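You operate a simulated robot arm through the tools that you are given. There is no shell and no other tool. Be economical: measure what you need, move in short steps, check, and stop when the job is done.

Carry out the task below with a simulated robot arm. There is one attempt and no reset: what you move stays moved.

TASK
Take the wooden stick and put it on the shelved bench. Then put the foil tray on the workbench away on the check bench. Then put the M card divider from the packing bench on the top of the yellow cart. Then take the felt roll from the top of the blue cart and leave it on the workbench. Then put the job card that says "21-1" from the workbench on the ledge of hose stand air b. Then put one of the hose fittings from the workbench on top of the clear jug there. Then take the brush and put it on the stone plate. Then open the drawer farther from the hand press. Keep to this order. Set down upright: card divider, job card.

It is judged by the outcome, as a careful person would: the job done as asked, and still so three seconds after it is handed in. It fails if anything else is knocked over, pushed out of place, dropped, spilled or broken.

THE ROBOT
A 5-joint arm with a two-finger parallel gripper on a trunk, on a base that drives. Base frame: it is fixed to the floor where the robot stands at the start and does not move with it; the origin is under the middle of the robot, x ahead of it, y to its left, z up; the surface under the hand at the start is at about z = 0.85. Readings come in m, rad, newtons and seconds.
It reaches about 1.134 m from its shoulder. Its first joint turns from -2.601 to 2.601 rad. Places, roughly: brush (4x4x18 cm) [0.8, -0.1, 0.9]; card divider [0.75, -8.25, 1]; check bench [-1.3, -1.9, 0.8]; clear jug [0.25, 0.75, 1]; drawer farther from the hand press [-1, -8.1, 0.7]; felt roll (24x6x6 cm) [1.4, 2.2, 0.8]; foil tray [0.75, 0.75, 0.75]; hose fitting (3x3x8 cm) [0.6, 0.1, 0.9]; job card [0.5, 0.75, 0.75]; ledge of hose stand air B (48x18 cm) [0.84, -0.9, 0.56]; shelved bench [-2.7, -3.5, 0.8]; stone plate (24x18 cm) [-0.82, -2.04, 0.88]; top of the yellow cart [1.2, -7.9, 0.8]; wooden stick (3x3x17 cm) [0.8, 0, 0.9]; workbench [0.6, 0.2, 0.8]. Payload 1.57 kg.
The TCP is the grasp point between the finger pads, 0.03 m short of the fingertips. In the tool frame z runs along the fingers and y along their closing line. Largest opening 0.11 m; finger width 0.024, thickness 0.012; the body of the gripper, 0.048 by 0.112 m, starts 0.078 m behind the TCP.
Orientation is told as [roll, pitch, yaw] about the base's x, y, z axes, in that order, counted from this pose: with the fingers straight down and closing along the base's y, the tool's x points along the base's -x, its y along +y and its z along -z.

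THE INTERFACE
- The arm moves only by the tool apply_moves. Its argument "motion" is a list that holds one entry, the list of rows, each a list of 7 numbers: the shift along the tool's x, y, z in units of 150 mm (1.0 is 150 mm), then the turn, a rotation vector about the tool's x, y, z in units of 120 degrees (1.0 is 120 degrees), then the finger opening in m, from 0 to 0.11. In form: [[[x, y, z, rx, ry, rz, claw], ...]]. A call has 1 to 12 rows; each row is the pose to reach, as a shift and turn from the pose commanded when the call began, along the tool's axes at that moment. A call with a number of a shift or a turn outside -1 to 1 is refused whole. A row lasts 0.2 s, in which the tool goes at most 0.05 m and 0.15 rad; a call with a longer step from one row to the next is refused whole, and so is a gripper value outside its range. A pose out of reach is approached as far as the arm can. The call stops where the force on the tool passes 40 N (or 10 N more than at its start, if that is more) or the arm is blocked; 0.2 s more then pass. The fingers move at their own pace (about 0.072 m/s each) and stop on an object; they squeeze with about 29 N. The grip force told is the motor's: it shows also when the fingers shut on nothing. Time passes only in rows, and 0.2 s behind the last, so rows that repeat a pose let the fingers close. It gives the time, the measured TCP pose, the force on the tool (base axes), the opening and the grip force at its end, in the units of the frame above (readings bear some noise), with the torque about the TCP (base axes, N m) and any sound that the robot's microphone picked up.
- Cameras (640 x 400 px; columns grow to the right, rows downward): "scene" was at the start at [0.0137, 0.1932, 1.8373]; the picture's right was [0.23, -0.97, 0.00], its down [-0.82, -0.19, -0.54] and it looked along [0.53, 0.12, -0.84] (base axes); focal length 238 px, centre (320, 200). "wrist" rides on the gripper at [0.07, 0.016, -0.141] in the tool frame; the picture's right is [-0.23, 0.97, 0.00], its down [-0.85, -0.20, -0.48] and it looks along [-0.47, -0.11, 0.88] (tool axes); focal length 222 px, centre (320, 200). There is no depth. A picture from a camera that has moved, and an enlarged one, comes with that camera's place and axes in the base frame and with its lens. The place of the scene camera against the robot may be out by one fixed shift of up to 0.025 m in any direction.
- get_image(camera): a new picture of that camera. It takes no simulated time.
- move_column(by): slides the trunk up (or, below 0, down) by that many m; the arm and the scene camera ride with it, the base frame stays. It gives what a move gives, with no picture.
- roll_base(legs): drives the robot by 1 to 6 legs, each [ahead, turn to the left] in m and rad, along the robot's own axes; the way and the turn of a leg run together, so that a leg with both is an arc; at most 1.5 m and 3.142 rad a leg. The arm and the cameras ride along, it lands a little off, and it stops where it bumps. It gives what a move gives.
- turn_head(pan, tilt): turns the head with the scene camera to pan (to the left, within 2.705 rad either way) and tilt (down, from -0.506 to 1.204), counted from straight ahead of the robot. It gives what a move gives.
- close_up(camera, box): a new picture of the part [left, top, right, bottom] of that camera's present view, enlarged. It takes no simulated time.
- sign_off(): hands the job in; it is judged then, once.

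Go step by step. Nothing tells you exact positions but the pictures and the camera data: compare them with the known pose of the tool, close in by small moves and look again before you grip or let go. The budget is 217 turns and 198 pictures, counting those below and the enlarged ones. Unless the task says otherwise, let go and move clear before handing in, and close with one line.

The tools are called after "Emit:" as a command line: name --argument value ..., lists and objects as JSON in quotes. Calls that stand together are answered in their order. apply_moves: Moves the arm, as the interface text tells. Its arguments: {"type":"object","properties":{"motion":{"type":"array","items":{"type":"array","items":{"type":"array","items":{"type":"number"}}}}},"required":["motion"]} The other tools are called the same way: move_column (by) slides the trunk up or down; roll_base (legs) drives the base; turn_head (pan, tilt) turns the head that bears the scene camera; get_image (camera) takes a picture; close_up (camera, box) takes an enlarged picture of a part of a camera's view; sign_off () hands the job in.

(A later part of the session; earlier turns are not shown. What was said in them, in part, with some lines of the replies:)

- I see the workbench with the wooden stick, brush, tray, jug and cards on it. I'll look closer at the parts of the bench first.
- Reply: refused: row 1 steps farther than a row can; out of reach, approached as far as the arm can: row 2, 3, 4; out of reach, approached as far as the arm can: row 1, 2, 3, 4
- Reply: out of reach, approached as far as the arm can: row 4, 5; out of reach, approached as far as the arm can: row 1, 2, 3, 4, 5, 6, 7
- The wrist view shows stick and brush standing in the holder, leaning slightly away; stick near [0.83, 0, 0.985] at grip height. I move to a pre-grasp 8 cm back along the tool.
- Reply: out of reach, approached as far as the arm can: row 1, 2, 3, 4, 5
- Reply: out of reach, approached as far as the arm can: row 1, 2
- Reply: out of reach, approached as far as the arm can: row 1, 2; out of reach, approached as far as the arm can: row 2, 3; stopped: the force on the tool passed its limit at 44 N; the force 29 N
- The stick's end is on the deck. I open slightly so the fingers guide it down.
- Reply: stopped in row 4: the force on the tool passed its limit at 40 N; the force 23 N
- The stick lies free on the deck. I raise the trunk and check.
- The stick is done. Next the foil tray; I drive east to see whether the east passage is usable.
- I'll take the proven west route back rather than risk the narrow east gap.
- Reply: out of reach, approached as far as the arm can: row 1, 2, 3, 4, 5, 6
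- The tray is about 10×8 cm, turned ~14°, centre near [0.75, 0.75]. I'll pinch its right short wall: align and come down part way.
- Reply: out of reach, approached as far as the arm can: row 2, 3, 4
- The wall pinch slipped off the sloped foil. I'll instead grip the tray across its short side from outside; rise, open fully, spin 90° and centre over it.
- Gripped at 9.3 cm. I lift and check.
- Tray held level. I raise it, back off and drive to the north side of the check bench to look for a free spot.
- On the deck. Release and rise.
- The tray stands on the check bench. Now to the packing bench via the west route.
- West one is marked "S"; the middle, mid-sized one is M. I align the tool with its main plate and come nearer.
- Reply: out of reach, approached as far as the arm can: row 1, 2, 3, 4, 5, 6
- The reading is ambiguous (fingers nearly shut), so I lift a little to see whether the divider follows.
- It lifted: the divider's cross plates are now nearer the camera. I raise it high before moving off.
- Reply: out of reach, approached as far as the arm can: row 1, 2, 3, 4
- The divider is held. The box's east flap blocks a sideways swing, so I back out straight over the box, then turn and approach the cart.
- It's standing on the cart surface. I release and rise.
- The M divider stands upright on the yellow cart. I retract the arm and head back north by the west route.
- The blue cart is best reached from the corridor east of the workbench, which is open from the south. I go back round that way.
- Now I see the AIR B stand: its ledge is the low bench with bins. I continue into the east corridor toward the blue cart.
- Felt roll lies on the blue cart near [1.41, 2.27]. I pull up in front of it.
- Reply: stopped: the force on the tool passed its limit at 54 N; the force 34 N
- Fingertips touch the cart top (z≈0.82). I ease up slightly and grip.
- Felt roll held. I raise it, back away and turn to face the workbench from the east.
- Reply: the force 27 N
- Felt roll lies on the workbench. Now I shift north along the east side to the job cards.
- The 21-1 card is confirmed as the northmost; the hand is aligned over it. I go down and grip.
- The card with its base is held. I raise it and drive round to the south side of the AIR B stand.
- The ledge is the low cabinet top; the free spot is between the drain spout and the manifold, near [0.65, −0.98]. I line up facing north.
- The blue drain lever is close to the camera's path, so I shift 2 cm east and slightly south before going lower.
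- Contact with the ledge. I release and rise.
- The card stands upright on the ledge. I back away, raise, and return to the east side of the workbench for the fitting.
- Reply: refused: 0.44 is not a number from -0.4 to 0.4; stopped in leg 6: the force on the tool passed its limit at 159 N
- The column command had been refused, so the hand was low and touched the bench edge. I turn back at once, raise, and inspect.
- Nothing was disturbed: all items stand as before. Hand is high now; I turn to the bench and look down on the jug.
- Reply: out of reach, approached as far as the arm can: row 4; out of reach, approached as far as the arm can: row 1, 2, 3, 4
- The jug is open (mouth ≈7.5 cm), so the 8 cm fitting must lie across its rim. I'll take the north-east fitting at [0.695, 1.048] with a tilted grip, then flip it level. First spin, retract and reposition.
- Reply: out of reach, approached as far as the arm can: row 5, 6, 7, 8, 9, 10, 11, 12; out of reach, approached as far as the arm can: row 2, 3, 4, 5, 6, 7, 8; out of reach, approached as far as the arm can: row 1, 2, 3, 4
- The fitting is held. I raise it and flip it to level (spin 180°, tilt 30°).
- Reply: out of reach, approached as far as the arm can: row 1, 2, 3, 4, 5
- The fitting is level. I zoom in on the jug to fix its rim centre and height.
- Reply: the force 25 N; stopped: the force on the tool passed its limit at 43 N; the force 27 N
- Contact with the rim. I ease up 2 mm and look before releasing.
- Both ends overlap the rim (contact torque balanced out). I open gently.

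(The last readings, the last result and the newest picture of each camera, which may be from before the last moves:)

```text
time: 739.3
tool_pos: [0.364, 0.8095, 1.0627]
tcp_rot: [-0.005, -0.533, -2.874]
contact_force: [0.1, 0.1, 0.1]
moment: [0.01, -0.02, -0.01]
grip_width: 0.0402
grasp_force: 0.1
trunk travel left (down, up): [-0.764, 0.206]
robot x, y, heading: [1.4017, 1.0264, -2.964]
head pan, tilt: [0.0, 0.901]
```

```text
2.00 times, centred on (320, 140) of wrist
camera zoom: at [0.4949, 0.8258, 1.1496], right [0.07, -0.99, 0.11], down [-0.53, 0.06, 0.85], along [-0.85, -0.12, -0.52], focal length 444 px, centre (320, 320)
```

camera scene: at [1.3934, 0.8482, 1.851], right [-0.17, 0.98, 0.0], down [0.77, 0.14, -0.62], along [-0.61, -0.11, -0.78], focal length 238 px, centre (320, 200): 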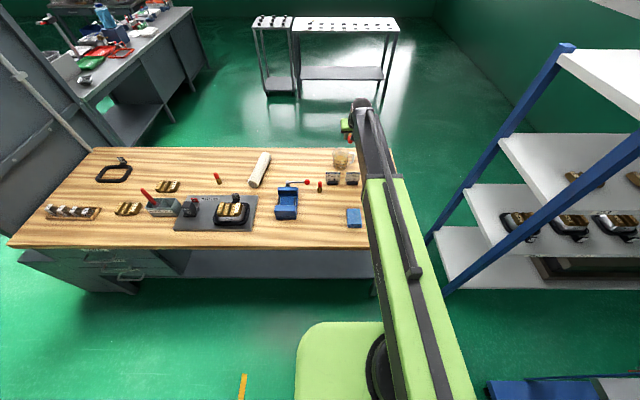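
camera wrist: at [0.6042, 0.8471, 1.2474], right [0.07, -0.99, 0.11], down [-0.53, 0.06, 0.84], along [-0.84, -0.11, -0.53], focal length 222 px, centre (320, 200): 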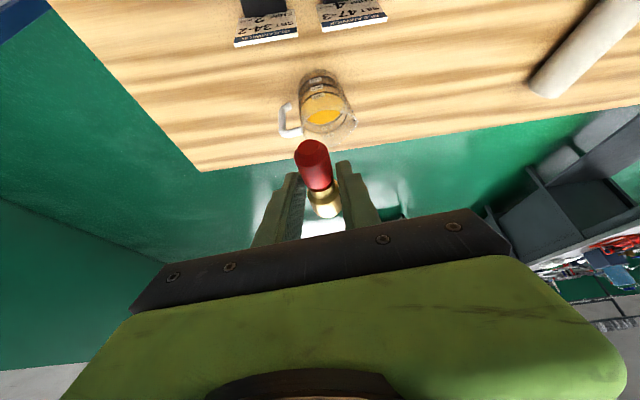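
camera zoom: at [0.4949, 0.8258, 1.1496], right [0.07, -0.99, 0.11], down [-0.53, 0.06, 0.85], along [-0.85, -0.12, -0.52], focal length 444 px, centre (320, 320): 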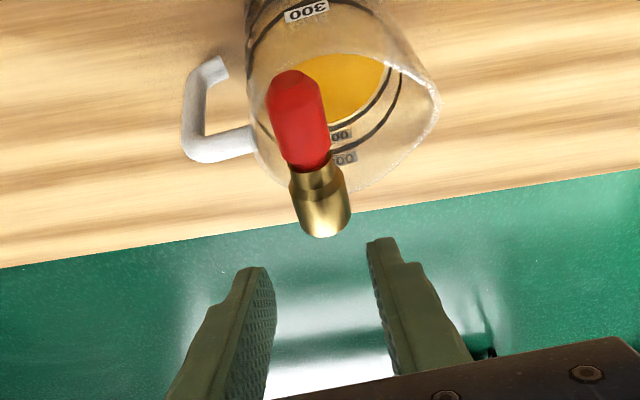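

Emit:
move_column --by 0.19

Emit:
roll_base --legs '[[-0.3, 0]]'

Emit:
close_up --camera "scene" --box '[280, 90, 400, 170]'

Emit:
close_up --camera "wrist" --box '[240, 50, 400, 250]'

```text
time: 741.4
tool_pos: [0.3646, 0.8082, 1.2531]
tcp_rot: [-0.005, -0.533, -2.874]
contact_force: [0.0, 0.1, -0.5]
moment: [0.02, -0.02, -0.02]
grip_width: 0.04
grasp_force: 0.1
trunk travel left (down, up): [-0.954, 0.016]
robot x, y, heading: [1.4032, 1.0255, -2.966]
head pan, tilt: [0.0, 0.901]
```

```text
time: 743.5
tool_pos: [0.6601, 0.8699, 1.2551]
tcp_rot: [-0.005, -0.535, -2.882]
contact_force: [-0.2, -0.3, -0.1]
moment: [0.01, 0.01, -0.01]
grip_width: 0.0399
grasp_force: 0.1
trunk travel left (down, up): [-0.954, 0.016]
robot x, y, heading: [1.6963, 1.0765, -2.984]
head pan, tilt: [0.0, 0.901]
```

```text
5.00 times, centred on (340, 130) of scene
camera zoom: at [1.6913, 0.9019, 1.9423], right [-0.16, 0.99, 0.0], down [0.77, 0.12, -0.62], along [-0.61, -0.1, -0.78], focal length 1191 px, centre (220, 550)
```

zoom: 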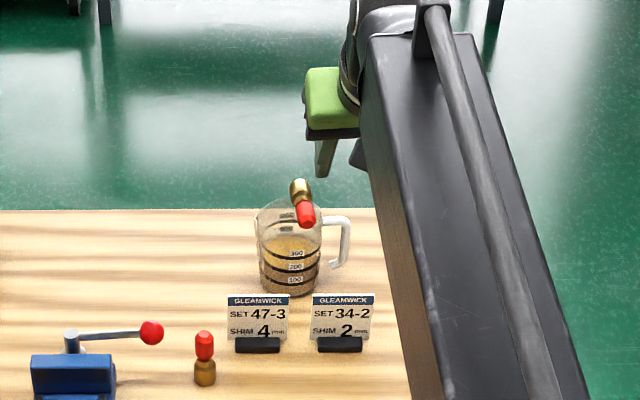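

```text
2.00 times, centred on (320, 150) of wrist
camera zoom: at [0.7912, 0.8855, 1.3407], right [0.06, -0.99, 0.11], down [-0.53, 0.07, 0.85], along [-0.85, -0.11, -0.52], focal length 444 px, centre (320, 300)
```

zoom: 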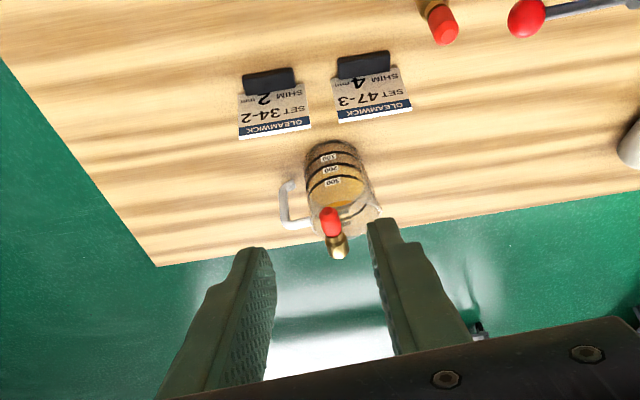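

The fitting rests across the jug's rim. Now the brush: I tilt to 45°, drive south along the bench and face the holder.

Emit:
apply_moves --motion '[[[0, 0, 0, 0, -0.06, 0, 0.05], [0, 0, 0, 0, -0.1205, 0, 0.05], [0, 0, 0, 0, -0.1205, 0, 0.05]]]'

Emit:
roll_base --legs '[[0, 1.413], [1.07, 0], [0, -1.57]]'

Emit:
get_image --camera "wrist"

Emit:
get_image --camera "scene"

```text
time: 744.3
tool_pos: [0.6581, 0.8715, 1.2902]
tcp_rot: [-0.006, -0.784, -2.881]
contact_force: [-0.2, 0.0, -0.1]
moment: [0.0, 0.02, 0.02]
grip_width: 0.05
grasp_force: 0.0
out of reach, approached as far as the arm can: row 1, 2, 3
trunk travel left (down, up): [-0.954, 0.016]
robot x, y, heading: [1.6989, 1.0786, -2.977]
head pan, tilt: [0.0, 0.901]
```

```text
time: 755.2
tool_pos: [1.1346, -0.8623, 1.2921]
tcp_rot: [0.015, -0.782, -2.124]
contact_force: [44.0, -10.1, 8.6]
moment: [0.48, 2.53, -1.84]
grip_width: 0.0312
grasp_force: 0.1
trunk travel left (down, up): [-0.954, 0.016]
robot x, y, heading: [1.7254, 0.0138, -2.162]
head pan, tilt: [0.0, 0.901]
stopped in leg 3: the force on the tool passed its limit at 124 N (the readings are from after the stop); the commanded pose is now the measured one
```

```text
30 pictures are left
camera wrist: at [1.2248, -0.7424, 1.3439], right [0.75, -0.64, 0.17], down [-0.32, -0.12, 0.94], along [-0.58, -0.76, -0.3], focal length 222 px, centre (320, 200)
```

wrist: 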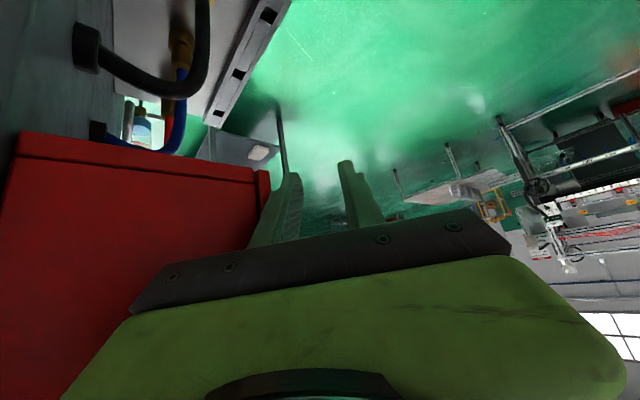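

```text
29 pictures are left
camera scene: at [1.8486, -0.109, 1.9418], right [-0.83, 0.56, 0.0], down [0.44, 0.65, -0.62], along [-0.35, -0.52, -0.78], focal length 238 px, centre (320, 200)
```

scene: 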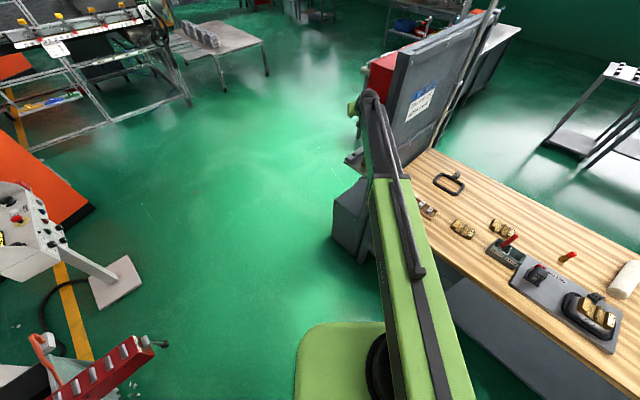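

The tilted arm reached the AIR B stand while turning. I back off at once, retract the arm, and move north before turning in.

Emit:
roll_base --legs '[[0, 0.35]]'

Emit:
apply_moves --motion '[[[0.23, 0, -0.23, 0, 0, 0, 0.05], [0.46, 0, -0.46, 0, 0, 0, 0.05], [0.69, 0, -0.69, 0, 0, 0, 0.05], [0.92, 0, -0.92, 0, 0, 0, 0.05]]]'

Emit:
roll_base --legs '[[-0.3, 0]]'

Emit:
turn_head --pan 0.3 --tilt 0.7

Emit:
get_image --camera "scene"

```text
time: 756.7
tool_pos: [1.4559, -1.0111, 1.2886]
tcp_rot: [0.016, -0.78, -1.782]
contact_force: [-0.4, 1.3, -0.3]
moment: [-0.01, -0.07, 0.07]
grip_width: 0.0501
grasp_force: 0.1
trunk travel left (down, up): [-0.954, 0.016]
robot x, y, heading: [1.7289, 0.0121, -1.828]
head pan, tilt: [0.0, 0.901]
```

```text
time: 757.7
tool_pos: [1.4986, -0.8206, 1.2904]
tcp_rot: [0.016, -0.778, -1.782]
contact_force: [0.0, -0.2, -0.8]
moment: [-0.01, 0.04, 0.0]
grip_width: 0.0504
grasp_force: 0.0
trunk travel left (down, up): [-0.954, 0.016]
robot x, y, heading: [1.7283, 0.0142, -1.823]
head pan, tilt: [0.0, 0.901]
```

```text
time: 759.7
tool_pos: [1.5747, -0.5326, 1.2904]
tcp_rot: [0.014, -0.781, -1.78]
contact_force: [0.1, -0.4, 0.8]
moment: [0.02, 0.01, 0.0]
grip_width: 0.0501
grasp_force: 0.1
trunk travel left (down, up): [-0.954, 0.016]
robot x, y, heading: [1.806, 0.3046, -1.824]
head pan, tilt: [0.0, 0.901]
```

```text
time: 760.5
tool_pos: [1.5755, -0.5331, 1.2888]
tcp_rot: [0.014, -0.778, -1.779]
contact_force: [-0.4, -0.9, 0.1]
moment: [-0.03, 0.02, 0.02]
grip_width: 0.0501
grasp_force: 0.1
trunk travel left (down, up): [-0.954, 0.016]
robot x, y, heading: [1.8077, 0.3072, -1.825]
head pan, tilt: [0.3, 0.7]
```

```text
28 pictures are left
camera scene: at [1.9773, 0.2144, 1.9583], right [-1.0, -0.05, 0.0], down [-0.03, 0.64, -0.76], along [0.04, -0.76, -0.64], focal length 238 px, centre (320, 200)
```

scene: 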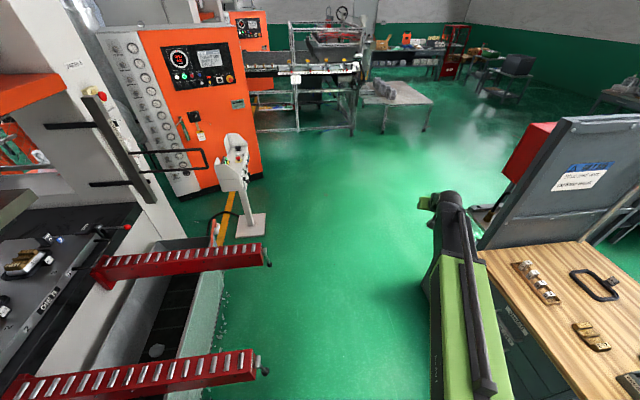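

Emit:
roll_base --legs '[[0, -0.933]]'

Emit:
move_column --by -0.15

Emit:
get_image --camera "wrist"

```text
time: 763.3
tool_pos: [1.0027, -0.0188, 1.2893]
tcp_rot: [0.017, -0.777, -2.699]
contact_force: [-0.1, 1.1, -0.5]
moment: [-0.03, -0.04, 0.05]
grip_width: 0.0498
grasp_force: 0.0
trunk travel left (down, up): [-0.954, 0.016]
robot x, y, heading: [1.8009, 0.322, -2.739]
head pan, tilt: [0.3, 0.7]
```

```text
time: 765.0
tool_pos: [1.0056, -0.0217, 1.1381]
tcp_rot: [0.015, -0.778, -2.699]
contact_force: [-0.8, -1.1, -0.3]
moment: [-0.02, -0.05, 0.0]
grip_width: 0.05
grasp_force: 0.0
trunk travel left (down, up): [-0.804, 0.166]
robot x, y, heading: [1.7986, 0.3222, -2.738]
head pan, tilt: [0.3, 0.7]
```

```text
27 pictures are left
camera wrist: at [1.1449, 0.0287, 1.1909], right [0.28, -0.94, 0.17], down [-0.34, 0.07, 0.94], along [-0.9, -0.32, -0.3], focal length 222 px, centre (320, 200)
```

wrist: 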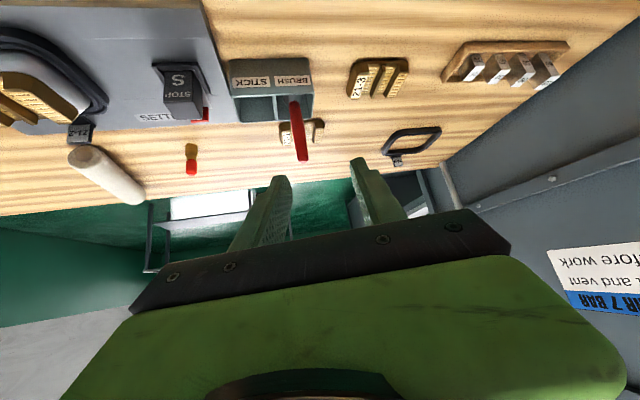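

Emit:
apply_moves --motion '[[[-0.17, -0.053, 0.17, 0, 0, 0, 0.05], [-0.34, -0.106, 0.34, 0, 0, 0, 0.05], [-0.515, -0.158, 0.515, 0, 0, 0, 0.05], [-0.686, -0.21, 0.686, 0, 0, 0, 0.05], [-0.686, -0.21, 0.686, 0, 0, 0, 0.05]]]'

Emit:
move_column --by -0.06

Emit:
get_image --camera "wrist"

```text
time: 766.2
tool_pos: [0.8599, -0.0548, 1.1376]
tcp_rot: [0.013, -0.777, -2.696]
contact_force: [0.8, 1.1, -0.2]
moment: [0.0, 0.01, 0.01]
grip_width: 0.0504
grasp_force: 0.0
trunk travel left (down, up): [-0.804, 0.166]
robot x, y, heading: [1.8038, 0.3184, -2.739]
head pan, tilt: [0.3, 0.7]
```

```text
time: 767.2
tool_pos: [0.8592, -0.0546, 1.0798]
tcp_rot: [0.015, -0.778, -2.698]
contact_force: [-0.5, 0.3, 0.1]
moment: [0.02, -0.04, 0.0]
grip_width: 0.0501
grasp_force: 0.1
trunk travel left (down, up): [-0.744, 0.226]
robot x, y, heading: [1.8067, 0.3228, -2.735]
head pan, tilt: [0.3, 0.7]
```

```text
26 pictures are left
camera wrist: at [1.0002, -0.0042, 1.1309], right [0.28, -0.94, 0.17], down [-0.34, 0.07, 0.94], along [-0.9, -0.32, -0.3], focal length 222 px, centre (320, 200)
```

wrist: 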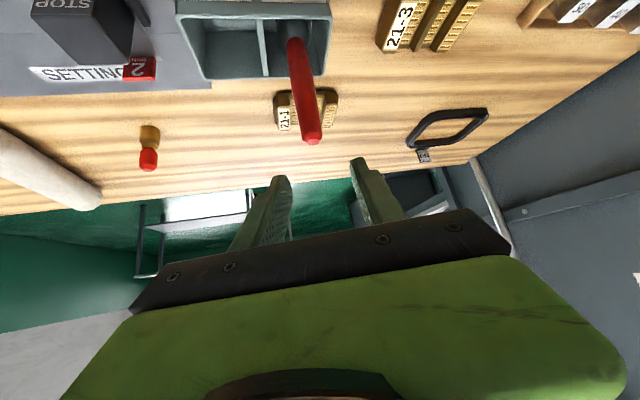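

Emit:
move_column --by -0.098

Emit:
get_image --camera "wrist"

```text
time: 768.6
tool_pos: [0.8594, -0.055, 0.9818]
tcp_rot: [0.013, -0.777, -2.699]
contact_force: [0.1, -0.4, 0.1]
moment: [0.01, -0.01, 0.0]
grip_width: 0.0501
grasp_force: 0.1
trunk travel left (down, up): [-0.646, 0.324]
robot x, y, heading: [1.7987, 0.3205, -2.736]
head pan, tilt: [0.3, 0.7]
```

```text
25 pictures are left
camera wrist: at [1.0001, -0.0042, 1.0329], right [0.28, -0.94, 0.17], down [-0.34, 0.07, 0.94], along [-0.9, -0.32, -0.3], focal length 222 px, centre (320, 200)
```

wrist: 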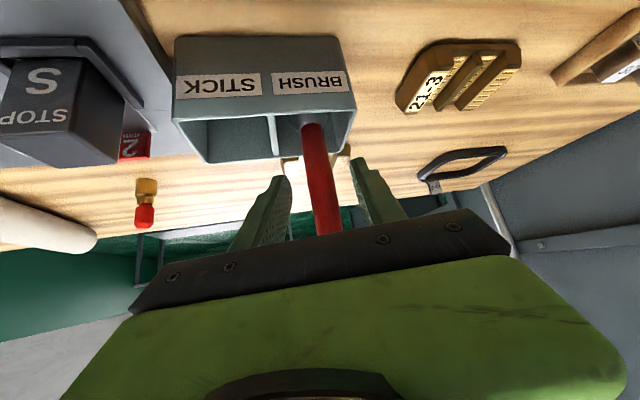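

Emit:
apply_moves --motion '[[[0, 0, 0, 0, 0, 0, 0], [0, 0, 0, 0, 0, 0, 0], [0, 0, 0, 0, 0, 0, 0], [0, 0, 0, 0, 0, 0, 0]]]'

Emit:
move_column --by 0.3

Emit:
get_image --camera "wrist"

```text
time: 769.6
tool_pos: [0.8593, -0.0534, 0.9807]
tcp_rot: [0.014, -0.775, -2.698]
contact_force: [-0.9, -0.1, 0.6]
moment: [0.04, 0.06, -0.01]
grip_width: 0.0191
grasp_force: 28.6
trunk travel left (down, up): [-0.646, 0.324]
robot x, y, heading: [1.8036, 0.3212, -2.74]
head pan, tilt: [0.3, 0.7]
```

```text
time: 772.6
tool_pos: [0.8596, -0.0561, 1.2806]
tcp_rot: [0.015, -0.776, -2.698]
contact_force: [0.9, -0.3, -0.5]
moment: [0.02, 0.0, -0.01]
grip_width: 0.019
grasp_force: 28.9
trunk travel left (down, up): [-0.946, 0.024]
robot x, y, heading: [1.8027, 0.3199, -2.737]
head pan, tilt: [0.3, 0.7]
```

```text
24 pictures are left
camera wrist: at [1.0, -0.0043, 1.3327], right [0.28, -0.94, 0.17], down [-0.34, 0.07, 0.94], along [-0.9, -0.32, -0.3], focal length 222 px, centre (320, 200)
```

wrist: 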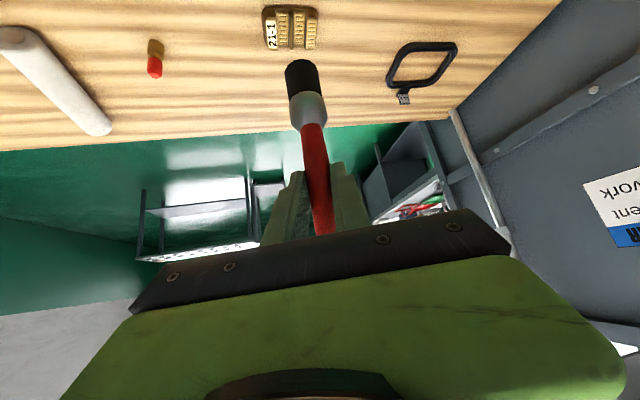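

Brush held. I retract and drive round to the south side of the check bench.

Emit:
apply_moves --motion '[[[0.23, 0, -0.23, 0, 0, 0, 0], [0.46, 0, -0.46, 0, 0, 0, 0], [0.69, 0, -0.69, 0, 0, 0, 0], [0.92, 0, -0.92, 0, 0, 0, 0]]]'

Emit:
roll_base --legs '[[0, 1.167], [1.1, 0], [1.0, 0], [0, -1.11], [1.45, 0], [1.4, 0]]'

Emit:
turn_head --pan 0 --tilt 0.75

Emit:
roll_base --legs '[[0, -2.03]]'

Emit:
get_image --camera "scene"

```text
time: 773.6
tool_pos: [1.0351, 0.0337, 1.2821]
tcp_rot: [0.016, -0.78, -2.7]
contact_force: [1.1, -0.4, -0.2]
moment: [-0.01, 0.0, 0.01]
grip_width: 0.0188
grasp_force: 28.6
out of reach, approached as far as the arm can: row 3, 4
trunk travel left (down, up): [-0.946, 0.024]
robot x, y, heading: [1.8018, 0.3207, -2.736]
head pan, tilt: [0.3, 0.7]
```

```text
time: 803.0
tool_pos: [-1.6288, -3.2466, 1.2806]
tcp_rot: [0.014, -0.779, -2.658]
contact_force: [-0.1, 0.2, -1.5]
moment: [-0.01, 0.01, 0.0]
grip_width: 0.019
grasp_force: 29.0
trunk travel left (down, up): [-0.946, 0.024]
robot x, y, heading: [-0.8738, -2.9268, -2.697]
head pan, tilt: [0.3, 0.7]
```

```text
time: 803.8
tool_pos: [-1.6287, -3.2456, 1.2814]
tcp_rot: [0.013, -0.779, -2.659]
contact_force: [0.6, 0.4, -0.2]
moment: [0.02, -0.01, 0.02]
grip_width: 0.0191
grasp_force: 29.0
trunk travel left (down, up): [-0.946, 0.024]
robot x, y, heading: [-0.8727, -2.9289, -2.697]
head pan, tilt: [0.0, 0.75]
```

```text
time: 809.1
tool_pos: [-0.7981, -2.1079, 1.2807]
tcp_rot: [0.018, -0.779, 1.564]
contact_force: [0.5, -0.7, 0.0]
moment: [0.01, 0.06, 0.04]
grip_width: 0.0191
grasp_force: 29.2
trunk travel left (down, up): [-0.946, 0.024]
robot x, y, heading: [-0.8348, -2.9218, 1.532]
head pan, tilt: [0.0, 0.75]
```

```text
23 pictures are left
camera scene: at [-1.0091, -2.8873, 1.9465], right [1.0, -0.04, 0.0], down [-0.03, -0.68, -0.73], along [0.03, 0.73, -0.68], focal length 238 px, centre (320, 200)
```

scene: 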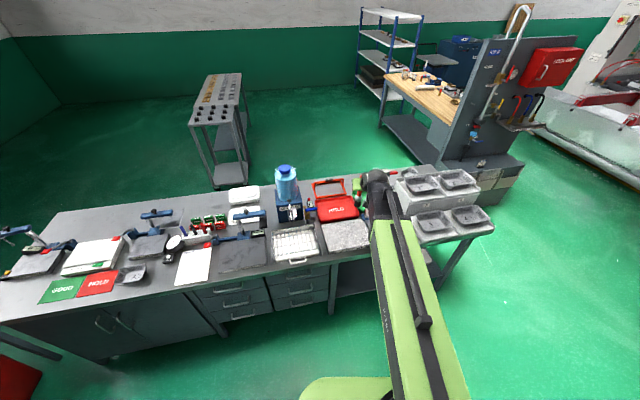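

The granite plate is right ahead, centre [−0.82, −2.04]. I flip the brush level and centre it above the plate.

Emit:
apply_moves --motion '[[[0, 0, 0, 0, 0, 0.0625, 0], [0, 0, 0, 0, 0, 0.125, 0], [0, 0, 0, 0, 0, 0.1875, 0], [0, 0, 0, 0, 0, 0.25, 0], [0, 0, 0, 0, 0, 0.3125, 0], [0, 0, 0, 0, 0, 0.375, 0], [0, 0, 0, 0, 0, 0.4375, 0], [0, 0, 0, 0, 0, 0.5, 0], [0, 0, 0, 0, 0, 0.5625, 0], [0, 0, 0, 0, 0, 0.625, 0], [0, 0, 0, 0, 0, 0.6875, 0], [0, 0, 0, 0, 0, 0.75, 0]]]'

Emit:
apply_moves --motion '[[[0, 0, 0, 0, 0, 0.0625, 0], [0, 0, 0, 0, 0, 0.125, 0], [0, 0, 0, 0, 0, 0.1875, 0], [0, 0, 0, 0, 0, 0.25, 0], [0, 0, 0, 0, 0, 0.3125, 0], [0, 0, 0, 0, 0, 0.375, 0], [0, 0, 0, 0, 0, 0.4375, 0], [0, 0, 0, 0, 0, 0.5, 0], [0, 0, 0, 0, 0, 0.5625, 0], [0, 0, 0, 0, 0, 0.625, 0], [0, 0, 0, 0, 0, 0.6875, 0], [0, 0, 0, 0, 0, 0.75, 0]]]'

Emit:
apply_moves --motion '[[[0.174, -0.147, 0.174, 0, 0, 0, 0], [0.174, -0.147, 0.174, 0, 0, 0, 0]]]'

Emit:
move_column --by -0.22

Emit:
get_image --camera "wrist"

```text
time: 811.7
tool_pos: [-0.8003, -2.1075, 1.2804]
tcp_rot: [0.779, 0.013, 0.003]
contact_force: [0.2, 0.7, -1.0]
moment: [-0.04, -0.02, 0.0]
grip_width: 0.0193
grasp_force: 28.6
trunk travel left (down, up): [-0.946, 0.024]
robot x, y, heading: [-0.8378, -2.9228, 1.53]
head pan, tilt: [0.0, 0.75]
```

```text
time: 814.3
tool_pos: [-0.7914, -2.1073, 1.2812]
tcp_rot: [-0.021, 0.78, -1.57]
contact_force: [-0.2, 0.0, -0.9]
moment: [-0.05, -0.03, 0.04]
grip_width: 0.019
grasp_force: 28.9
out of reach, approached as far as the arm can: row 12
trunk travel left (down, up): [-0.946, 0.024]
robot x, y, heading: [-0.8387, -2.928, 1.536]
head pan, tilt: [0.0, 0.75]
```

```text
time: 814.9
tool_pos: [-0.7985, -2.0747, 1.2829]
tcp_rot: [-0.02, 0.782, -1.559]
contact_force: [-0.4, 0.0, -0.8]
moment: [-0.05, -0.02, -0.02]
grip_width: 0.0191
grasp_force: 29.0
out of reach, approached as far as the arm can: row 1, 2
trunk travel left (down, up): [-0.946, 0.024]
robot x, y, heading: [-0.8378, -2.9285, 1.532]
head pan, tilt: [0.0, 0.75]
```

```text
time: 817.3
tool_pos: [-0.7987, -2.0723, 1.0618]
tcp_rot: [-0.021, 0.781, -1.559]
contact_force: [-0.6, -0.1, -1.2]
moment: [-0.04, 0.02, 0.0]
grip_width: 0.019
grasp_force: 28.5
trunk travel left (down, up): [-0.726, 0.244]
robot x, y, heading: [-0.8395, -2.9227, 1.531]
head pan, tilt: [0.0, 0.75]
```

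```text
22 pictures are left
camera wrist: at [-0.7793, -2.1232, 1.2107], right [0.98, -0.14, -0.17], down [-0.18, -0.95, -0.26], along [-0.13, 0.28, -0.95], focal length 222 px, centre (320, 200)
```

wrist: 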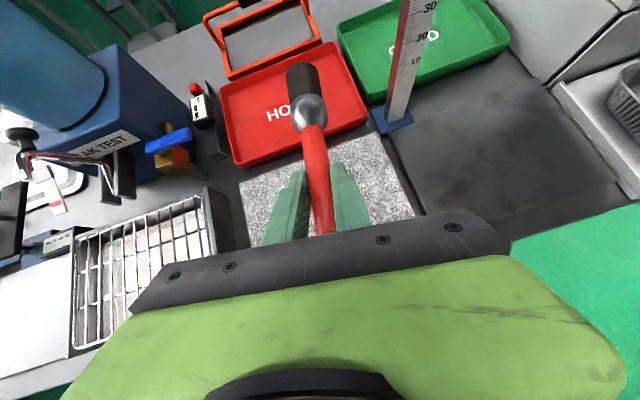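

Emit:
roll_base --legs '[[0, 0.038], [-0.026, 0]]'

Emit:
move_column --by -0.12

Emit:
get_image --camera "wrist"

```text
time: 818.5
tool_pos: [-0.8314, -2.0987, 1.0633]
tcp_rot: [-0.021, 0.784, -1.52]
contact_force: [-0.6, -0.4, -0.1]
moment: [-0.03, -0.01, -0.07]
grip_width: 0.0191
grasp_force: 29.5
trunk travel left (down, up): [-0.726, 0.244]
robot x, y, heading: [-0.8345, -2.9505, 1.57]
head pan, tilt: [0.0, 0.75]
```

```text
time: 820.0
tool_pos: [-0.831, -2.0979, 0.9419]
tcp_rot: [-0.02, 0.782, -1.521]
contact_force: [-0.2, 0.7, -0.4]
moment: [0.0, -0.01, 0.0]
grip_width: 0.0193
grasp_force: 28.8
trunk travel left (down, up): [-0.606, 0.364]
robot x, y, heading: [-0.8347, -2.9531, 1.569]
head pan, tilt: [0.0, 0.75]
```

```text
21 pictures are left
camera wrist: at [-0.8097, -2.1476, 1.0907], right [0.98, -0.1, -0.17], down [-0.14, -0.96, -0.26], along [-0.14, 0.28, -0.95], focal length 222 px, centre (320, 200)
```

wrist: 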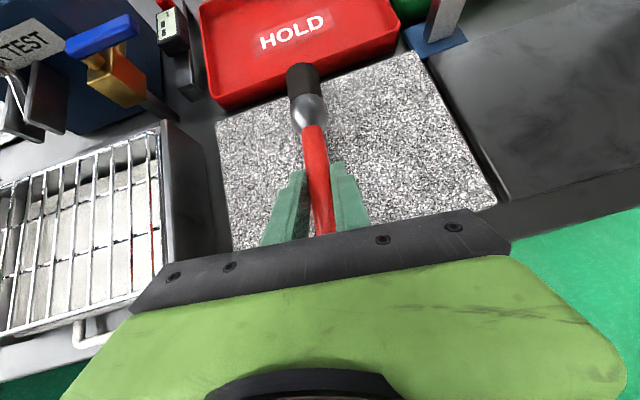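

Emit:
apply_moves --motion '[[[0.045, 0, 0.045, 0, 0, 0, 0], [0.045, 0, 0.045, 0, 0, 0, 0]]]'

Emit:
move_column --by -0.02

Emit:
move_column --by -0.006

Emit:
move_column --by -0.005

```text
time: 820.6
tool_pos: [-0.831, -2.0889, 0.9411]
tcp_rot: [-0.022, 0.78, -1.521]
contact_force: [-0.7, 0.6, -1.1]
moment: [-0.04, -0.02, 0.01]
grip_width: 0.0188
grasp_force: 29.4
trunk travel left (down, up): [-0.606, 0.364]
robot x, y, heading: [-0.8348, -2.9542, 1.57]
head pan, tilt: [0.0, 0.75]
```

```text
time: 821.2
tool_pos: [-0.832, -2.0875, 0.9219]
tcp_rot: [-0.022, 0.782, -1.521]
contact_force: [-1.0, 0.1, -0.6]
moment: [-0.01, 0.01, -0.01]
grip_width: 0.019
grasp_force: 28.5
trunk travel left (down, up): [-0.586, 0.384]
robot x, y, heading: [-0.8378, -2.949, 1.572]
head pan, tilt: [0.0, 0.75]
```

```text
time: 821.8
tool_pos: [-0.8324, -2.0886, 0.9162]
tcp_rot: [-0.023, 0.779, -1.52]
contact_force: [0.8, 0.0, -0.2]
moment: [-0.03, 0.01, -0.01]
grip_width: 0.0191
grasp_force: 28.6
trunk travel left (down, up): [-0.58, 0.39]
robot x, y, heading: [-0.8338, -2.9516, 1.568]
head pan, tilt: [0.0, 0.75]
```

```text
time: 822.3
tool_pos: [-0.8322, -2.0888, 0.9127]
tcp_rot: [-0.023, 0.785, -1.519]
contact_force: [0.5, 1.8, 11.9]
moment: [0.89, 0.07, 0.01]
grip_width: 0.019
grasp_force: 29.1
trunk travel left (down, up): [-0.575, 0.395]
robot x, y, heading: [-0.8355, -2.9486, 1.568]
head pan, tilt: [0.0, 0.75]
```

Emit:
apply_moves --motion '[[[0, 0, 0, 0, 0, 0, 0.026], [0, 0, 0, 0, 0, 0, 0.034], [0, 0, 0, 0, 0, 0, 0.04], [0, 0, 0, 0, 0, 0, 0.04]]]'

Emit:
move_column --by 0.08

Emit:
get_image --camera "wrist"

```text
time: 823.3
tool_pos: [-0.8318, -2.0882, 0.9101]
tcp_rot: [-0.022, 0.779, -1.52]
contact_force: [0.1, -1.2, 0.4]
moment: [-0.02, 0.02, 0.01]
grip_width: 0.0399
grasp_force: 0.0
trunk travel left (down, up): [-0.575, 0.395]
robot x, y, heading: [-0.8355, -2.9501, 1.569]
head pan, tilt: [0.0, 0.75]
```

```text
time: 824.5
tool_pos: [-0.8325, -2.0888, 0.9906]
tcp_rot: [-0.021, 0.78, -1.52]
contact_force: [0.3, 0.3, -0.9]
moment: [0.02, 0.01, 0.0]
grip_width: 0.0401
grasp_force: 0.0
trunk travel left (down, up): [-0.655, 0.315]
robot x, y, heading: [-0.8404, -2.9498, 1.57]
head pan, tilt: [0.0, 0.75]
```

```text
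20 pictures are left
camera wrist: at [-0.8103, -2.138, 1.1396], right [0.98, -0.1, -0.17], down [-0.14, -0.96, -0.26], along [-0.14, 0.28, -0.95], focal length 222 px, centre (320, 200)
```

wrist: 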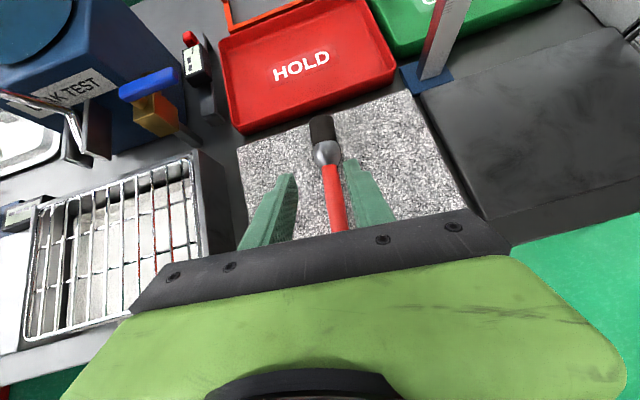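

The brush lies on the granite plate. Last, the drawer: I raise, back off, turn and drive south to the packing bench.

Emit:
move_column --by 0.3

Emit:
roll_base --legs '[[-0.55, 0], [0, 3.12], [1.5, 0], [1.4, 0]]'

Emit:
turn_head --pan 0 --tilt 0.55

Emit:
get_image --camera "scene"

```text
time: 827.5
tool_pos: [-0.8323, -2.0881, 1.2903]
tcp_rot: [-0.021, 0.778, -1.52]
contact_force: [0.3, 0.5, 0.3]
moment: [0.02, -0.01, 0.04]
grip_width: 0.0399
grasp_force: 0.1
trunk travel left (down, up): [-0.955, 0.015]
robot x, y, heading: [-0.8393, -2.9512, 1.568]
head pan, tilt: [0.0, 0.75]
```

```text
time: 851.4
tool_pos: [-1.1923, -7.2382, 1.2905]
tcp_rot: [-0.022, 0.781, 1.509]
contact_force: [0.2, -0.3, 0.4]
moment: [0.01, -0.04, -0.02]
grip_width: 0.0399
grasp_force: 0.0
trunk travel left (down, up): [-0.955, 0.015]
robot x, y, heading: [-1.09, -6.3796, -1.685]
head pan, tilt: [0.0, 0.75]
```

```text
time: 852.1
tool_pos: [-1.1915, -7.2373, 1.2904]
tcp_rot: [-0.022, 0.779, 1.511]
contact_force: [-0.2, 0.6, 0.5]
moment: [0.01, -0.01, -0.04]
grip_width: 0.0399
grasp_force: 0.0
trunk travel left (down, up): [-0.955, 0.015]
robot x, y, heading: [-1.0904, -6.3806, -1.687]
head pan, tilt: [0.0, 0.55]
```

```text
19 pictures are left
camera scene: at [-0.9331, -6.4493, 1.9725], right [-0.99, 0.11, 0.0], down [0.06, 0.52, -0.85], along [-0.1, -0.85, -0.52], focal length 238 px, centre (320, 200)
```

scene: 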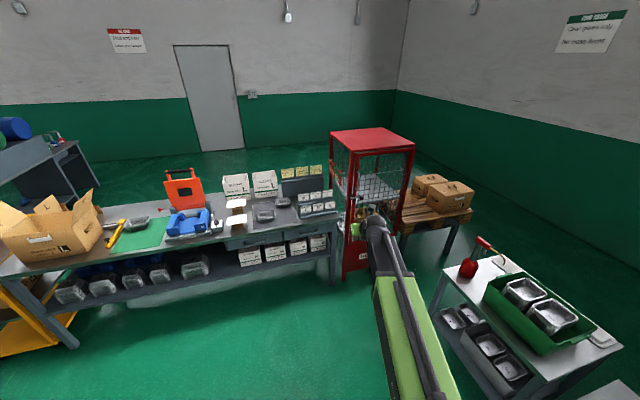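

Emit:
close_up --camera "scene" --box '[150, 170, 350, 290]'

```text
3.20 times, centred on (250, 230) of scene
camera zoom: at [-0.9331, -6.4493, 1.9725], right [-0.99, 0.11, 0.0], down [0.06, 0.52, -0.85], along [-0.1, -0.85, -0.52], focal length 762 px, centre (544, 104)
```

zoom: 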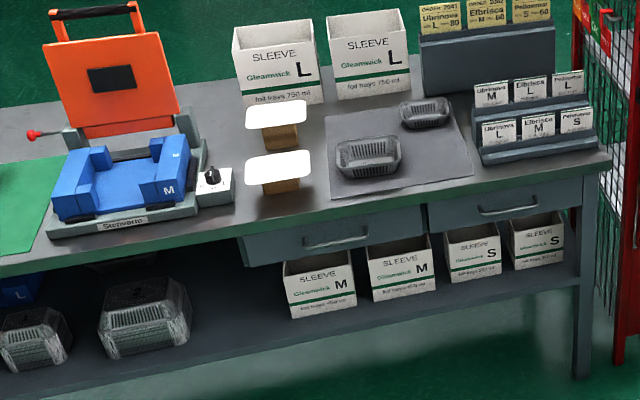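

Two drawers are visible; the one farther from the orange press is the right one, handle near [−1.02, −7.92, 0.74]. I set the tool sideways with a steep tilt and line up with it.

Emit:
apply_moves --motion '[[[0, 0, 0, 0, 0, -0.0625, 0.06], [0, 0, 0, 0, 0, -0.125, 0.06], [0, 0, 0, 0, 0, -0.1875, 0.06], [0, 0, 0, 0, 0, -0.25, 0.06], [0, 0, 0, 0, 0, -0.3125, 0.06], [0, 0, 0, 0, 0, -0.375, 0.06], [0, 0, 0, 0, 0, -0.4375, 0.06], [0, 0, 0, 0, 0, -0.5, 0.06], [0, 0, 0, 0, 0, -0.5625, 0.06], [0, 0, 0, 0, 0, -0.625, 0.06], [0, 0, 0, 0, 0, -0.6875, 0.06], [0, 0, 0, 0, 0, -0.75, 0.06]]]'

Emit:
apply_moves --motion '[[[0, 0, 0, -0.067, 0, 0, 0.06], [0, 0, 0, -0.133, 0, 0, 0.06], [0, 0, 0, -0.2, 0, 0, 0.06], [0, 0, 0, -0.267, 0, 0, 0.06], [0, 0, 0, -0.333, 0, 0, 0.06], [0, 0, 0, -0.333, 0, 0, 0.06]]]'

Emit:
roll_base --legs '[[0, -0.16], [0.25, 0], [0, 0.444]]'

Emit:
get_image --camera "scene"

```text
time: 854.7
tool_pos: [-1.1924, -7.2373, 1.2912]
tcp_rot: [0.783, 0.012, 3.096]
contact_force: [-0.2, 0.0, 0.2]
moment: [0.01, 0.01, -0.03]
grip_width: 0.06
grasp_force: 0.0
trunk travel left (down, up): [-0.955, 0.015]
robot x, y, heading: [-1.0886, -6.3779, -1.687]
head pan, tilt: [0.0, 0.55]
```

```text
time: 856.1
tool_pos: [-1.1892, -7.2404, 1.4378]
tcp_rot: [1.477, 0.015, 3.095]
contact_force: [0.7, 0.3, 0.0]
moment: [0.0, 0.0, 0.02]
grip_width: 0.0599
grasp_force: 0.1
out of reach, approached as far as the arm can: row 1, 2, 3, 4, 5, 6
trunk travel left (down, up): [-0.955, 0.015]
robot x, y, heading: [-1.0946, -6.3828, -1.687]
head pan, tilt: [0.0, 0.55]
```

```text
time: 859.8
tool_pos: [-1.0206, -7.4775, 1.437]
tcp_rot: [1.474, 0.012, -2.915]
contact_force: [1.2, -0.6, 0.6]
moment: [-0.06, -0.03, 0.01]
grip_width: 0.0602
grasp_force: 0.1
trunk travel left (down, up): [-0.955, 0.015]
robot x, y, heading: [-1.142, -6.6175, -1.42]
head pan, tilt: [0.0, 0.55]
```

```text
17 pictures are left
camera scene: at [-0.9723, -6.6451, 1.9722], right [-0.99, -0.15, 0.0], down [-0.08, 0.52, -0.85], along [0.12, -0.84, -0.52], focal length 238 px, centre (320, 200)
```

scene: 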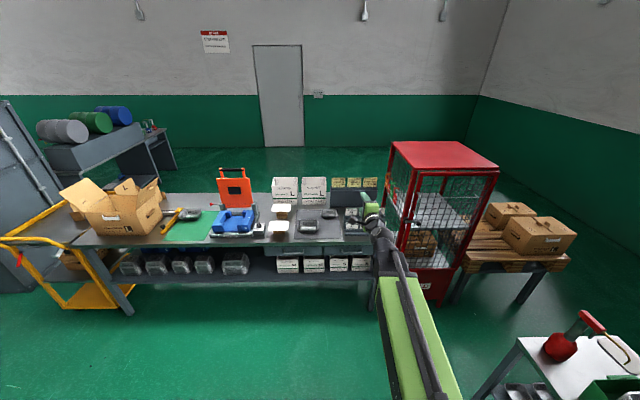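

Emit:
move_column --by -0.4

Emit:
move_column --by -0.28

Emit:
get_image --camera "wrist"

Emit:
close_up --camera "scene" --box '[240, 90, 440, 250]'

```text
time: 863.7
tool_pos: [-1.0228, -7.475, 1.0374]
tcp_rot: [1.477, 0.014, -2.916]
contact_force: [0.4, 0.4, -0.1]
moment: [0.01, -0.01, 0.0]
grip_width: 0.0599
grasp_force: 0.0
trunk travel left (down, up): [-0.555, 0.415]
robot x, y, heading: [-1.1441, -6.6207, -1.42]
head pan, tilt: [0.0, 0.55]
```

```text
time: 866.5
tool_pos: [-1.0225, -7.4753, 0.758]
tcp_rot: [1.476, 0.015, -2.916]
contact_force: [-0.2, -0.5, 0.1]
moment: [-0.03, 0.01, 0.04]
grip_width: 0.0601
grasp_force: 0.2
trunk travel left (down, up): [-0.275, 0.695]
robot x, y, heading: [-1.1423, -6.6172, -1.422]
head pan, tilt: [0.0, 0.55]
```

```text
16 pictures are left
camera wrist: at [-0.9868, -7.3256, 0.7875], right [-0.21, -0.14, 0.97], down [-0.94, 0.29, -0.17], along [-0.26, -0.95, -0.2], focal length 222 px, centre (320, 200)
```

wrist: 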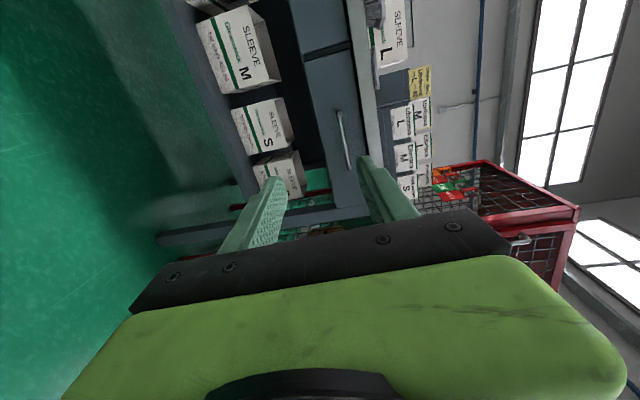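

```text
2.50 times, centred on (340, 170) of scene
camera zoom: at [-0.9759, -6.6433, 1.2926], right [-0.99, -0.15, 0.0], down [-0.08, 0.52, -0.85], along [0.13, -0.84, -0.52], focal length 595 px, centre (270, 275)
```

zoom: 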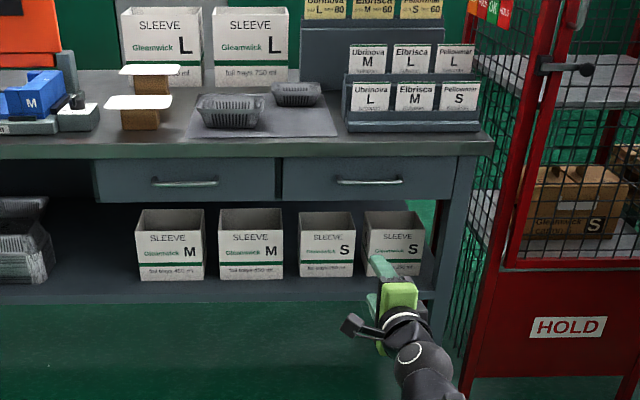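

The handle triangulates to [−1.005, −7.955, 0.758], at the hand's height. I shift sideways and drive in most of the way.

Emit:
apply_moves --motion '[[[-0.18, 0, 0, 0, 0, 0, 0.06], [-0.365, 0, 0, 0, 0, 0, 0.06], [-0.365, 0, 0, 0, 0, 0, 0.06]]]'

Emit:
roll_base --legs '[[0.36, 0]]'

Emit:
get_image --camera "wrist"

```text
time: 867.3
tool_pos: [-1.0759, -7.4875, 0.7571]
tcp_rot: [1.474, 0.014, -2.917]
contact_force: [0.7, 0.1, -0.4]
moment: [0.03, -0.01, 0.01]
grip_width: 0.0602
grasp_force: 0.1
trunk travel left (down, up): [-0.275, 0.695]
robot x, y, heading: [-1.1413, -6.6217, -1.425]
head pan, tilt: [0.0, 0.55]
```

```text
time: 869.6
tool_pos: [-1.0299, -7.8379, 0.7565]
tcp_rot: [1.475, 0.014, -2.922]
contact_force: [0.8, -0.2, 0.7]
moment: [0.0, 0.0, -0.05]
grip_width: 0.0601
grasp_force: 0.1
trunk travel left (down, up): [-0.275, 0.695]
robot x, y, heading: [-1.09, -6.9684, -1.423]
head pan, tilt: [0.0, 0.55]
```

```text
14 pictures are left
camera wrist: at [-0.9932, -7.6874, 0.7874], right [-0.21, -0.14, 0.97], down [-0.94, 0.3, -0.16], along [-0.26, -0.94, -0.2], focal length 222 px, centre (320, 200)
```

wrist: 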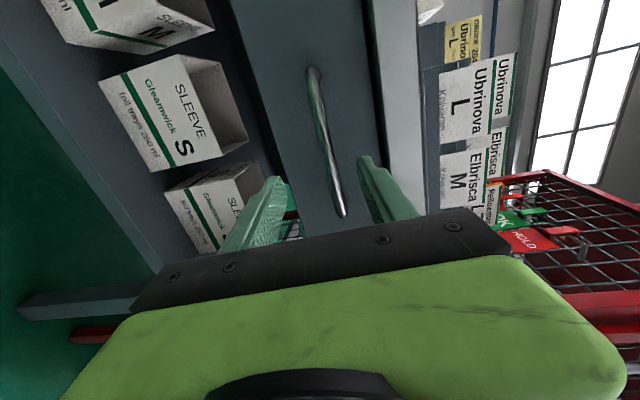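

Emit:
roll_base --legs '[[0.103, 0]]'

Emit:
get_image --camera "wrist"

```text
time: 870.7
tool_pos: [-1.0213, -7.9058, 0.7591]
tcp_rot: [1.474, 0.013, -2.921]
contact_force: [-2.1, 21.2, -1.5]
moment: [-0.73, -0.07, -0.17]
grip_width: 0.0571
grasp_force: 0.0
trunk travel left (down, up): [-0.275, 0.695]
robot x, y, heading: [-1.0844, -7.0412, -1.432]
head pan, tilt: [0.0, 0.55]
stopped in leg 1: the force on the tool passed its limit at 147 N (the readings are from after the stop); the commanded pose is now the measured one
```

```text
13 pictures are left
camera wrist: at [-0.9839, -7.7548, 0.7882], right [-0.21, -0.14, 0.97], down [-0.94, 0.3, -0.16], along [-0.26, -0.94, -0.2], focal length 222 px, centre (320, 200)
```

wrist: 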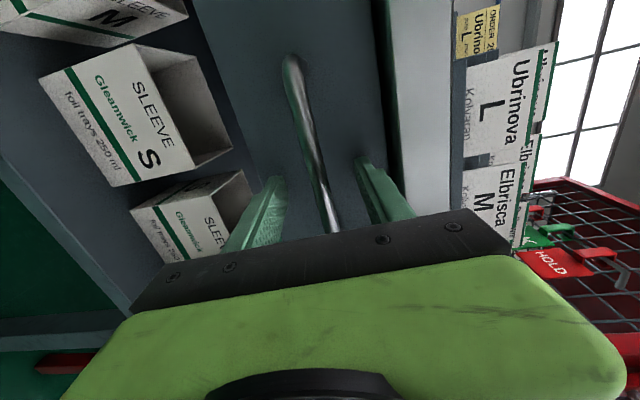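

The fingertips touch the drawer front, with the bar between the fingers. I ease back a little and close on the bar.

Emit:
roll_base --legs '[[-0.006, 0]]'

Emit:
apply_moves --motion '[[[0, 0, 0, 0, 0, 0, 0.03], [0, 0, 0, 0, 0, 0, 0], [0, 0, 0, 0, 0, 0, 0], [0, 0, 0, 0, 0, 0, 0]]]'

Emit:
get_image --camera "wrist"

```text
time: 871.4
tool_pos: [-1.0222, -7.901, 0.757]
tcp_rot: [1.474, 0.014, -2.921]
contact_force: [-0.1, 0.3, 0.4]
moment: [0.02, -0.04, -0.02]
grip_width: 0.0596
grasp_force: 0.1
trunk travel left (down, up): [-0.275, 0.695]
robot x, y, heading: [-1.0802, -7.0397, -1.435]
head pan, tilt: [0.0, 0.55]
```

```text
time: 872.6
tool_pos: [-1.0221, -7.8998, 0.7604]
tcp_rot: [1.482, 0.014, -2.924]
contact_force: [5.2, -0.4, 37.9]
moment: [-0.24, 0.52, -0.34]
grip_width: 0.0119
grasp_force: 29.7
trunk travel left (down, up): [-0.275, 0.695]
robot x, y, heading: [-1.0859, -7.037, -1.433]
head pan, tilt: [0.0, 0.55]
stopped in row 4: the force on the tool passed its limit at 40 N (the readings are from after the stop); the commanded pose is now the measured one
```

```text
12 pictures are left
camera wrist: at [-0.9843, -7.749, 0.79], right [-0.22, -0.14, 0.97], down [-0.94, 0.3, -0.17], along [-0.27, -0.94, -0.2], focal length 222 px, centre (320, 200)
```

wrist: 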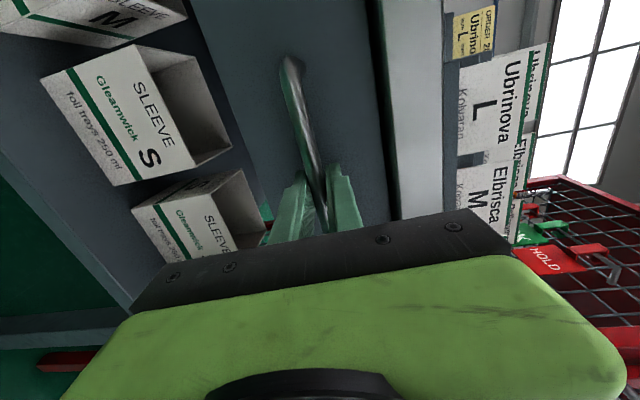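

Emit:
move_column --by 0.005

Emit:
roll_base --legs '[[-0.1, 0]]'

Emit:
get_image --camera "wrist"

```text
time: 873.1
tool_pos: [-1.0208, -7.9011, 0.7603]
tcp_rot: [1.472, 0.012, -2.922]
contact_force: [1.3, 1.2, -10.3]
moment: [-0.12, 0.66, 0.11]
grip_width: 0.0119
grasp_force: 29.0
trunk travel left (down, up): [-0.28, 0.69]
robot x, y, heading: [-1.0824, -7.0345, -1.43]
head pan, tilt: [0.0, 0.55]
```

```text
time: 874.3
tool_pos: [-1.0351, -7.8037, 0.7606]
tcp_rot: [1.473, 0.017, -2.921]
contact_force: [-19.9, -4.5, -17.8]
moment: [-0.11, 0.77, -0.04]
grip_width: 0.0121
grasp_force: 29.9
trunk travel left (down, up): [-0.28, 0.69]
robot x, y, heading: [-1.0951, -6.9355, -1.428]
head pan, tilt: [0.0, 0.55]
```

```text
11 pictures are left
camera wrist: at [-0.9977, -7.6537, 0.7911], right [-0.22, -0.15, 0.97], down [-0.94, 0.3, -0.17], along [-0.26, -0.94, -0.2], focal length 222 px, centre (320, 200)
```

wrist: 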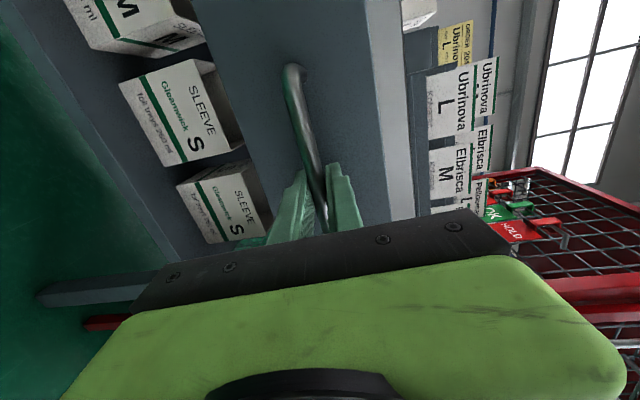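

The drawer follows. I relieve the side load and pull further.

Emit:
apply_moves --motion '[[[-0.025, 0, 0, 0, 0, 0, 0], [-0.025, 0, 0, 0, 0, 0, 0]]]'

Emit:
roll_base --legs '[[-0.1, 0]]'

Emit:
get_image --camera "scene"

```text
time: 874.9
tool_pos: [-1.0346, -7.8034, 0.76]
tcp_rot: [1.471, 0.013, -2.918]
contact_force: [19.4, 4.7, -19.3]
moment: [-0.05, 0.5, 0.44]
grip_width: 0.0118
grasp_force: 29.0
trunk travel left (down, up): [-0.28, 0.69]
robot x, y, heading: [-1.095, -6.9354, -1.434]
head pan, tilt: [0.0, 0.55]
```

```text
time: 876.0
tool_pos: [-1.0527, -7.7048, 0.7598]
tcp_rot: [1.473, 0.012, -2.925]
contact_force: [17.0, 1.2, -19.9]
moment: [-0.04, 0.53, -0.01]
grip_width: 0.0118
grasp_force: 29.0
trunk travel left (down, up): [-0.28, 0.69]
robot x, y, heading: [-1.1165, -6.8378, -1.434]
head pan, tilt: [0.0, 0.55]
```

```text
10 pictures are left
camera scene: at [-0.9413, -6.8656, 1.2973], right [-0.99, -0.14, 0.0], down [-0.07, 0.52, -0.85], along [0.12, -0.84, -0.52], focal length 238 px, centre (320, 200)
```

scene: 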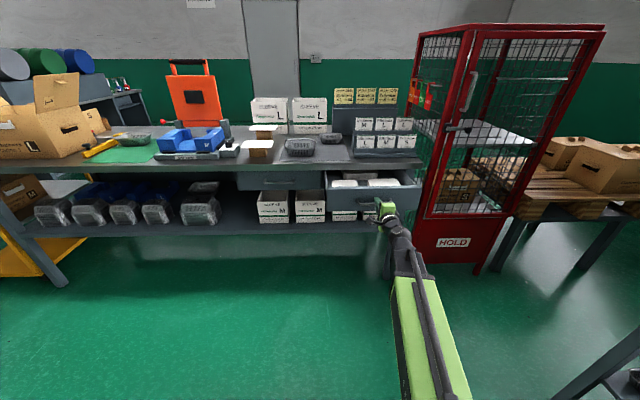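

Emit:
roll_base --legs '[[-0.08, 0]]'

Emit:
get_image --camera "scene"

```text
time: 877.1
tool_pos: [-1.0657, -7.6257, 0.7619]
tcp_rot: [1.474, 0.015, -2.927]
contact_force: [-13.0, -3.1, -19.3]
moment: [-0.07, 0.76, -0.69]
grip_width: 0.0119
grasp_force: 29.3
trunk travel left (down, up): [-0.28, 0.69]
robot x, y, heading: [-1.1197, -6.762, -1.433]
head pan, tilt: [0.0, 0.55]
```

```text
9 pictures are left
camera scene: at [-0.9546, -6.7866, 1.2976], right [-0.99, -0.14, 0.0], down [-0.07, 0.52, -0.85], along [0.12, -0.84, -0.52], focal length 238 px, centre (320, 200)
```

scene: 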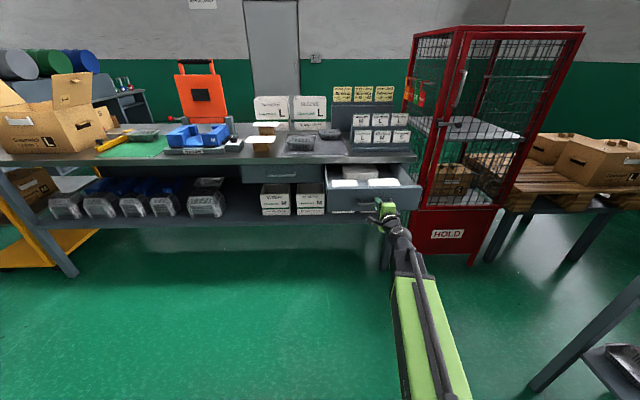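

The drawer is well open. I let go and back straight away.

Emit:
apply_moves --motion '[[[0, 0, 0, 0, 0, 0, 0.03], [0, 0, 0, 0, 0, 0, 0.06], [0, 0, 0, 0, 0, 0, 0.06], [0, 0, 0, 0, 0, 0, 0.06]]]'

Emit:
roll_base --legs '[[-0.3, 0]]'

Emit:
close_up --camera "scene" --box '[0, 60, 440, 300]'

```text
time: 878.1
tool_pos: [-1.0659, -7.6258, 0.7615]
tcp_rot: [1.475, 0.014, -2.926]
contact_force: [-0.6, 0.3, 0.7]
moment: [0.0, 0.01, -0.02]
grip_width: 0.0602
grasp_force: 0.0
trunk travel left (down, up): [-0.28, 0.69]
robot x, y, heading: [-1.1196, -6.7607, -1.426]
head pan, tilt: [0.0, 0.55]
```

```text
time: 880.1
tool_pos: [-1.1088, -7.3247, 0.7617]
tcp_rot: [1.475, 0.012, -2.925]
contact_force: [-0.2, 0.0, 0.5]
moment: [-0.04, 0.01, -0.01]
grip_width: 0.06
grasp_force: 0.1
trunk travel left (down, up): [-0.28, 0.69]
robot x, y, heading: [-1.1631, -6.4592, -1.429]
head pan, tilt: [0.0, 0.55]
```

```text
1.45 times, centred on (220, 180) of scene
camera zoom: at [-0.9966, -6.4844, 1.2975], right [-0.99, -0.14, 0.0], down [-0.07, 0.52, -0.85], along [0.12, -0.84, -0.52], focal length 346 px, centre (466, 229)
```

zoom: 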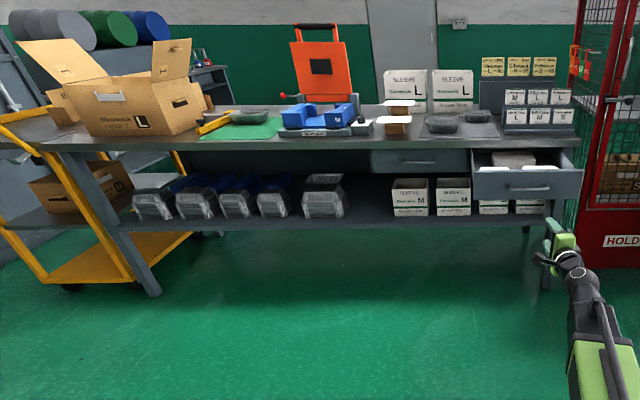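

The drawer stays open, everything is released, and the hand is clear, so I hand the job in.

Emit:
sign_off

```text
The job is handed in.
```

All eight steps were done in order and the job is handed in. The arm bumped the workbench edge once and the AIR B stand once on the way. I saw nothing moved or knocked over afterwards.
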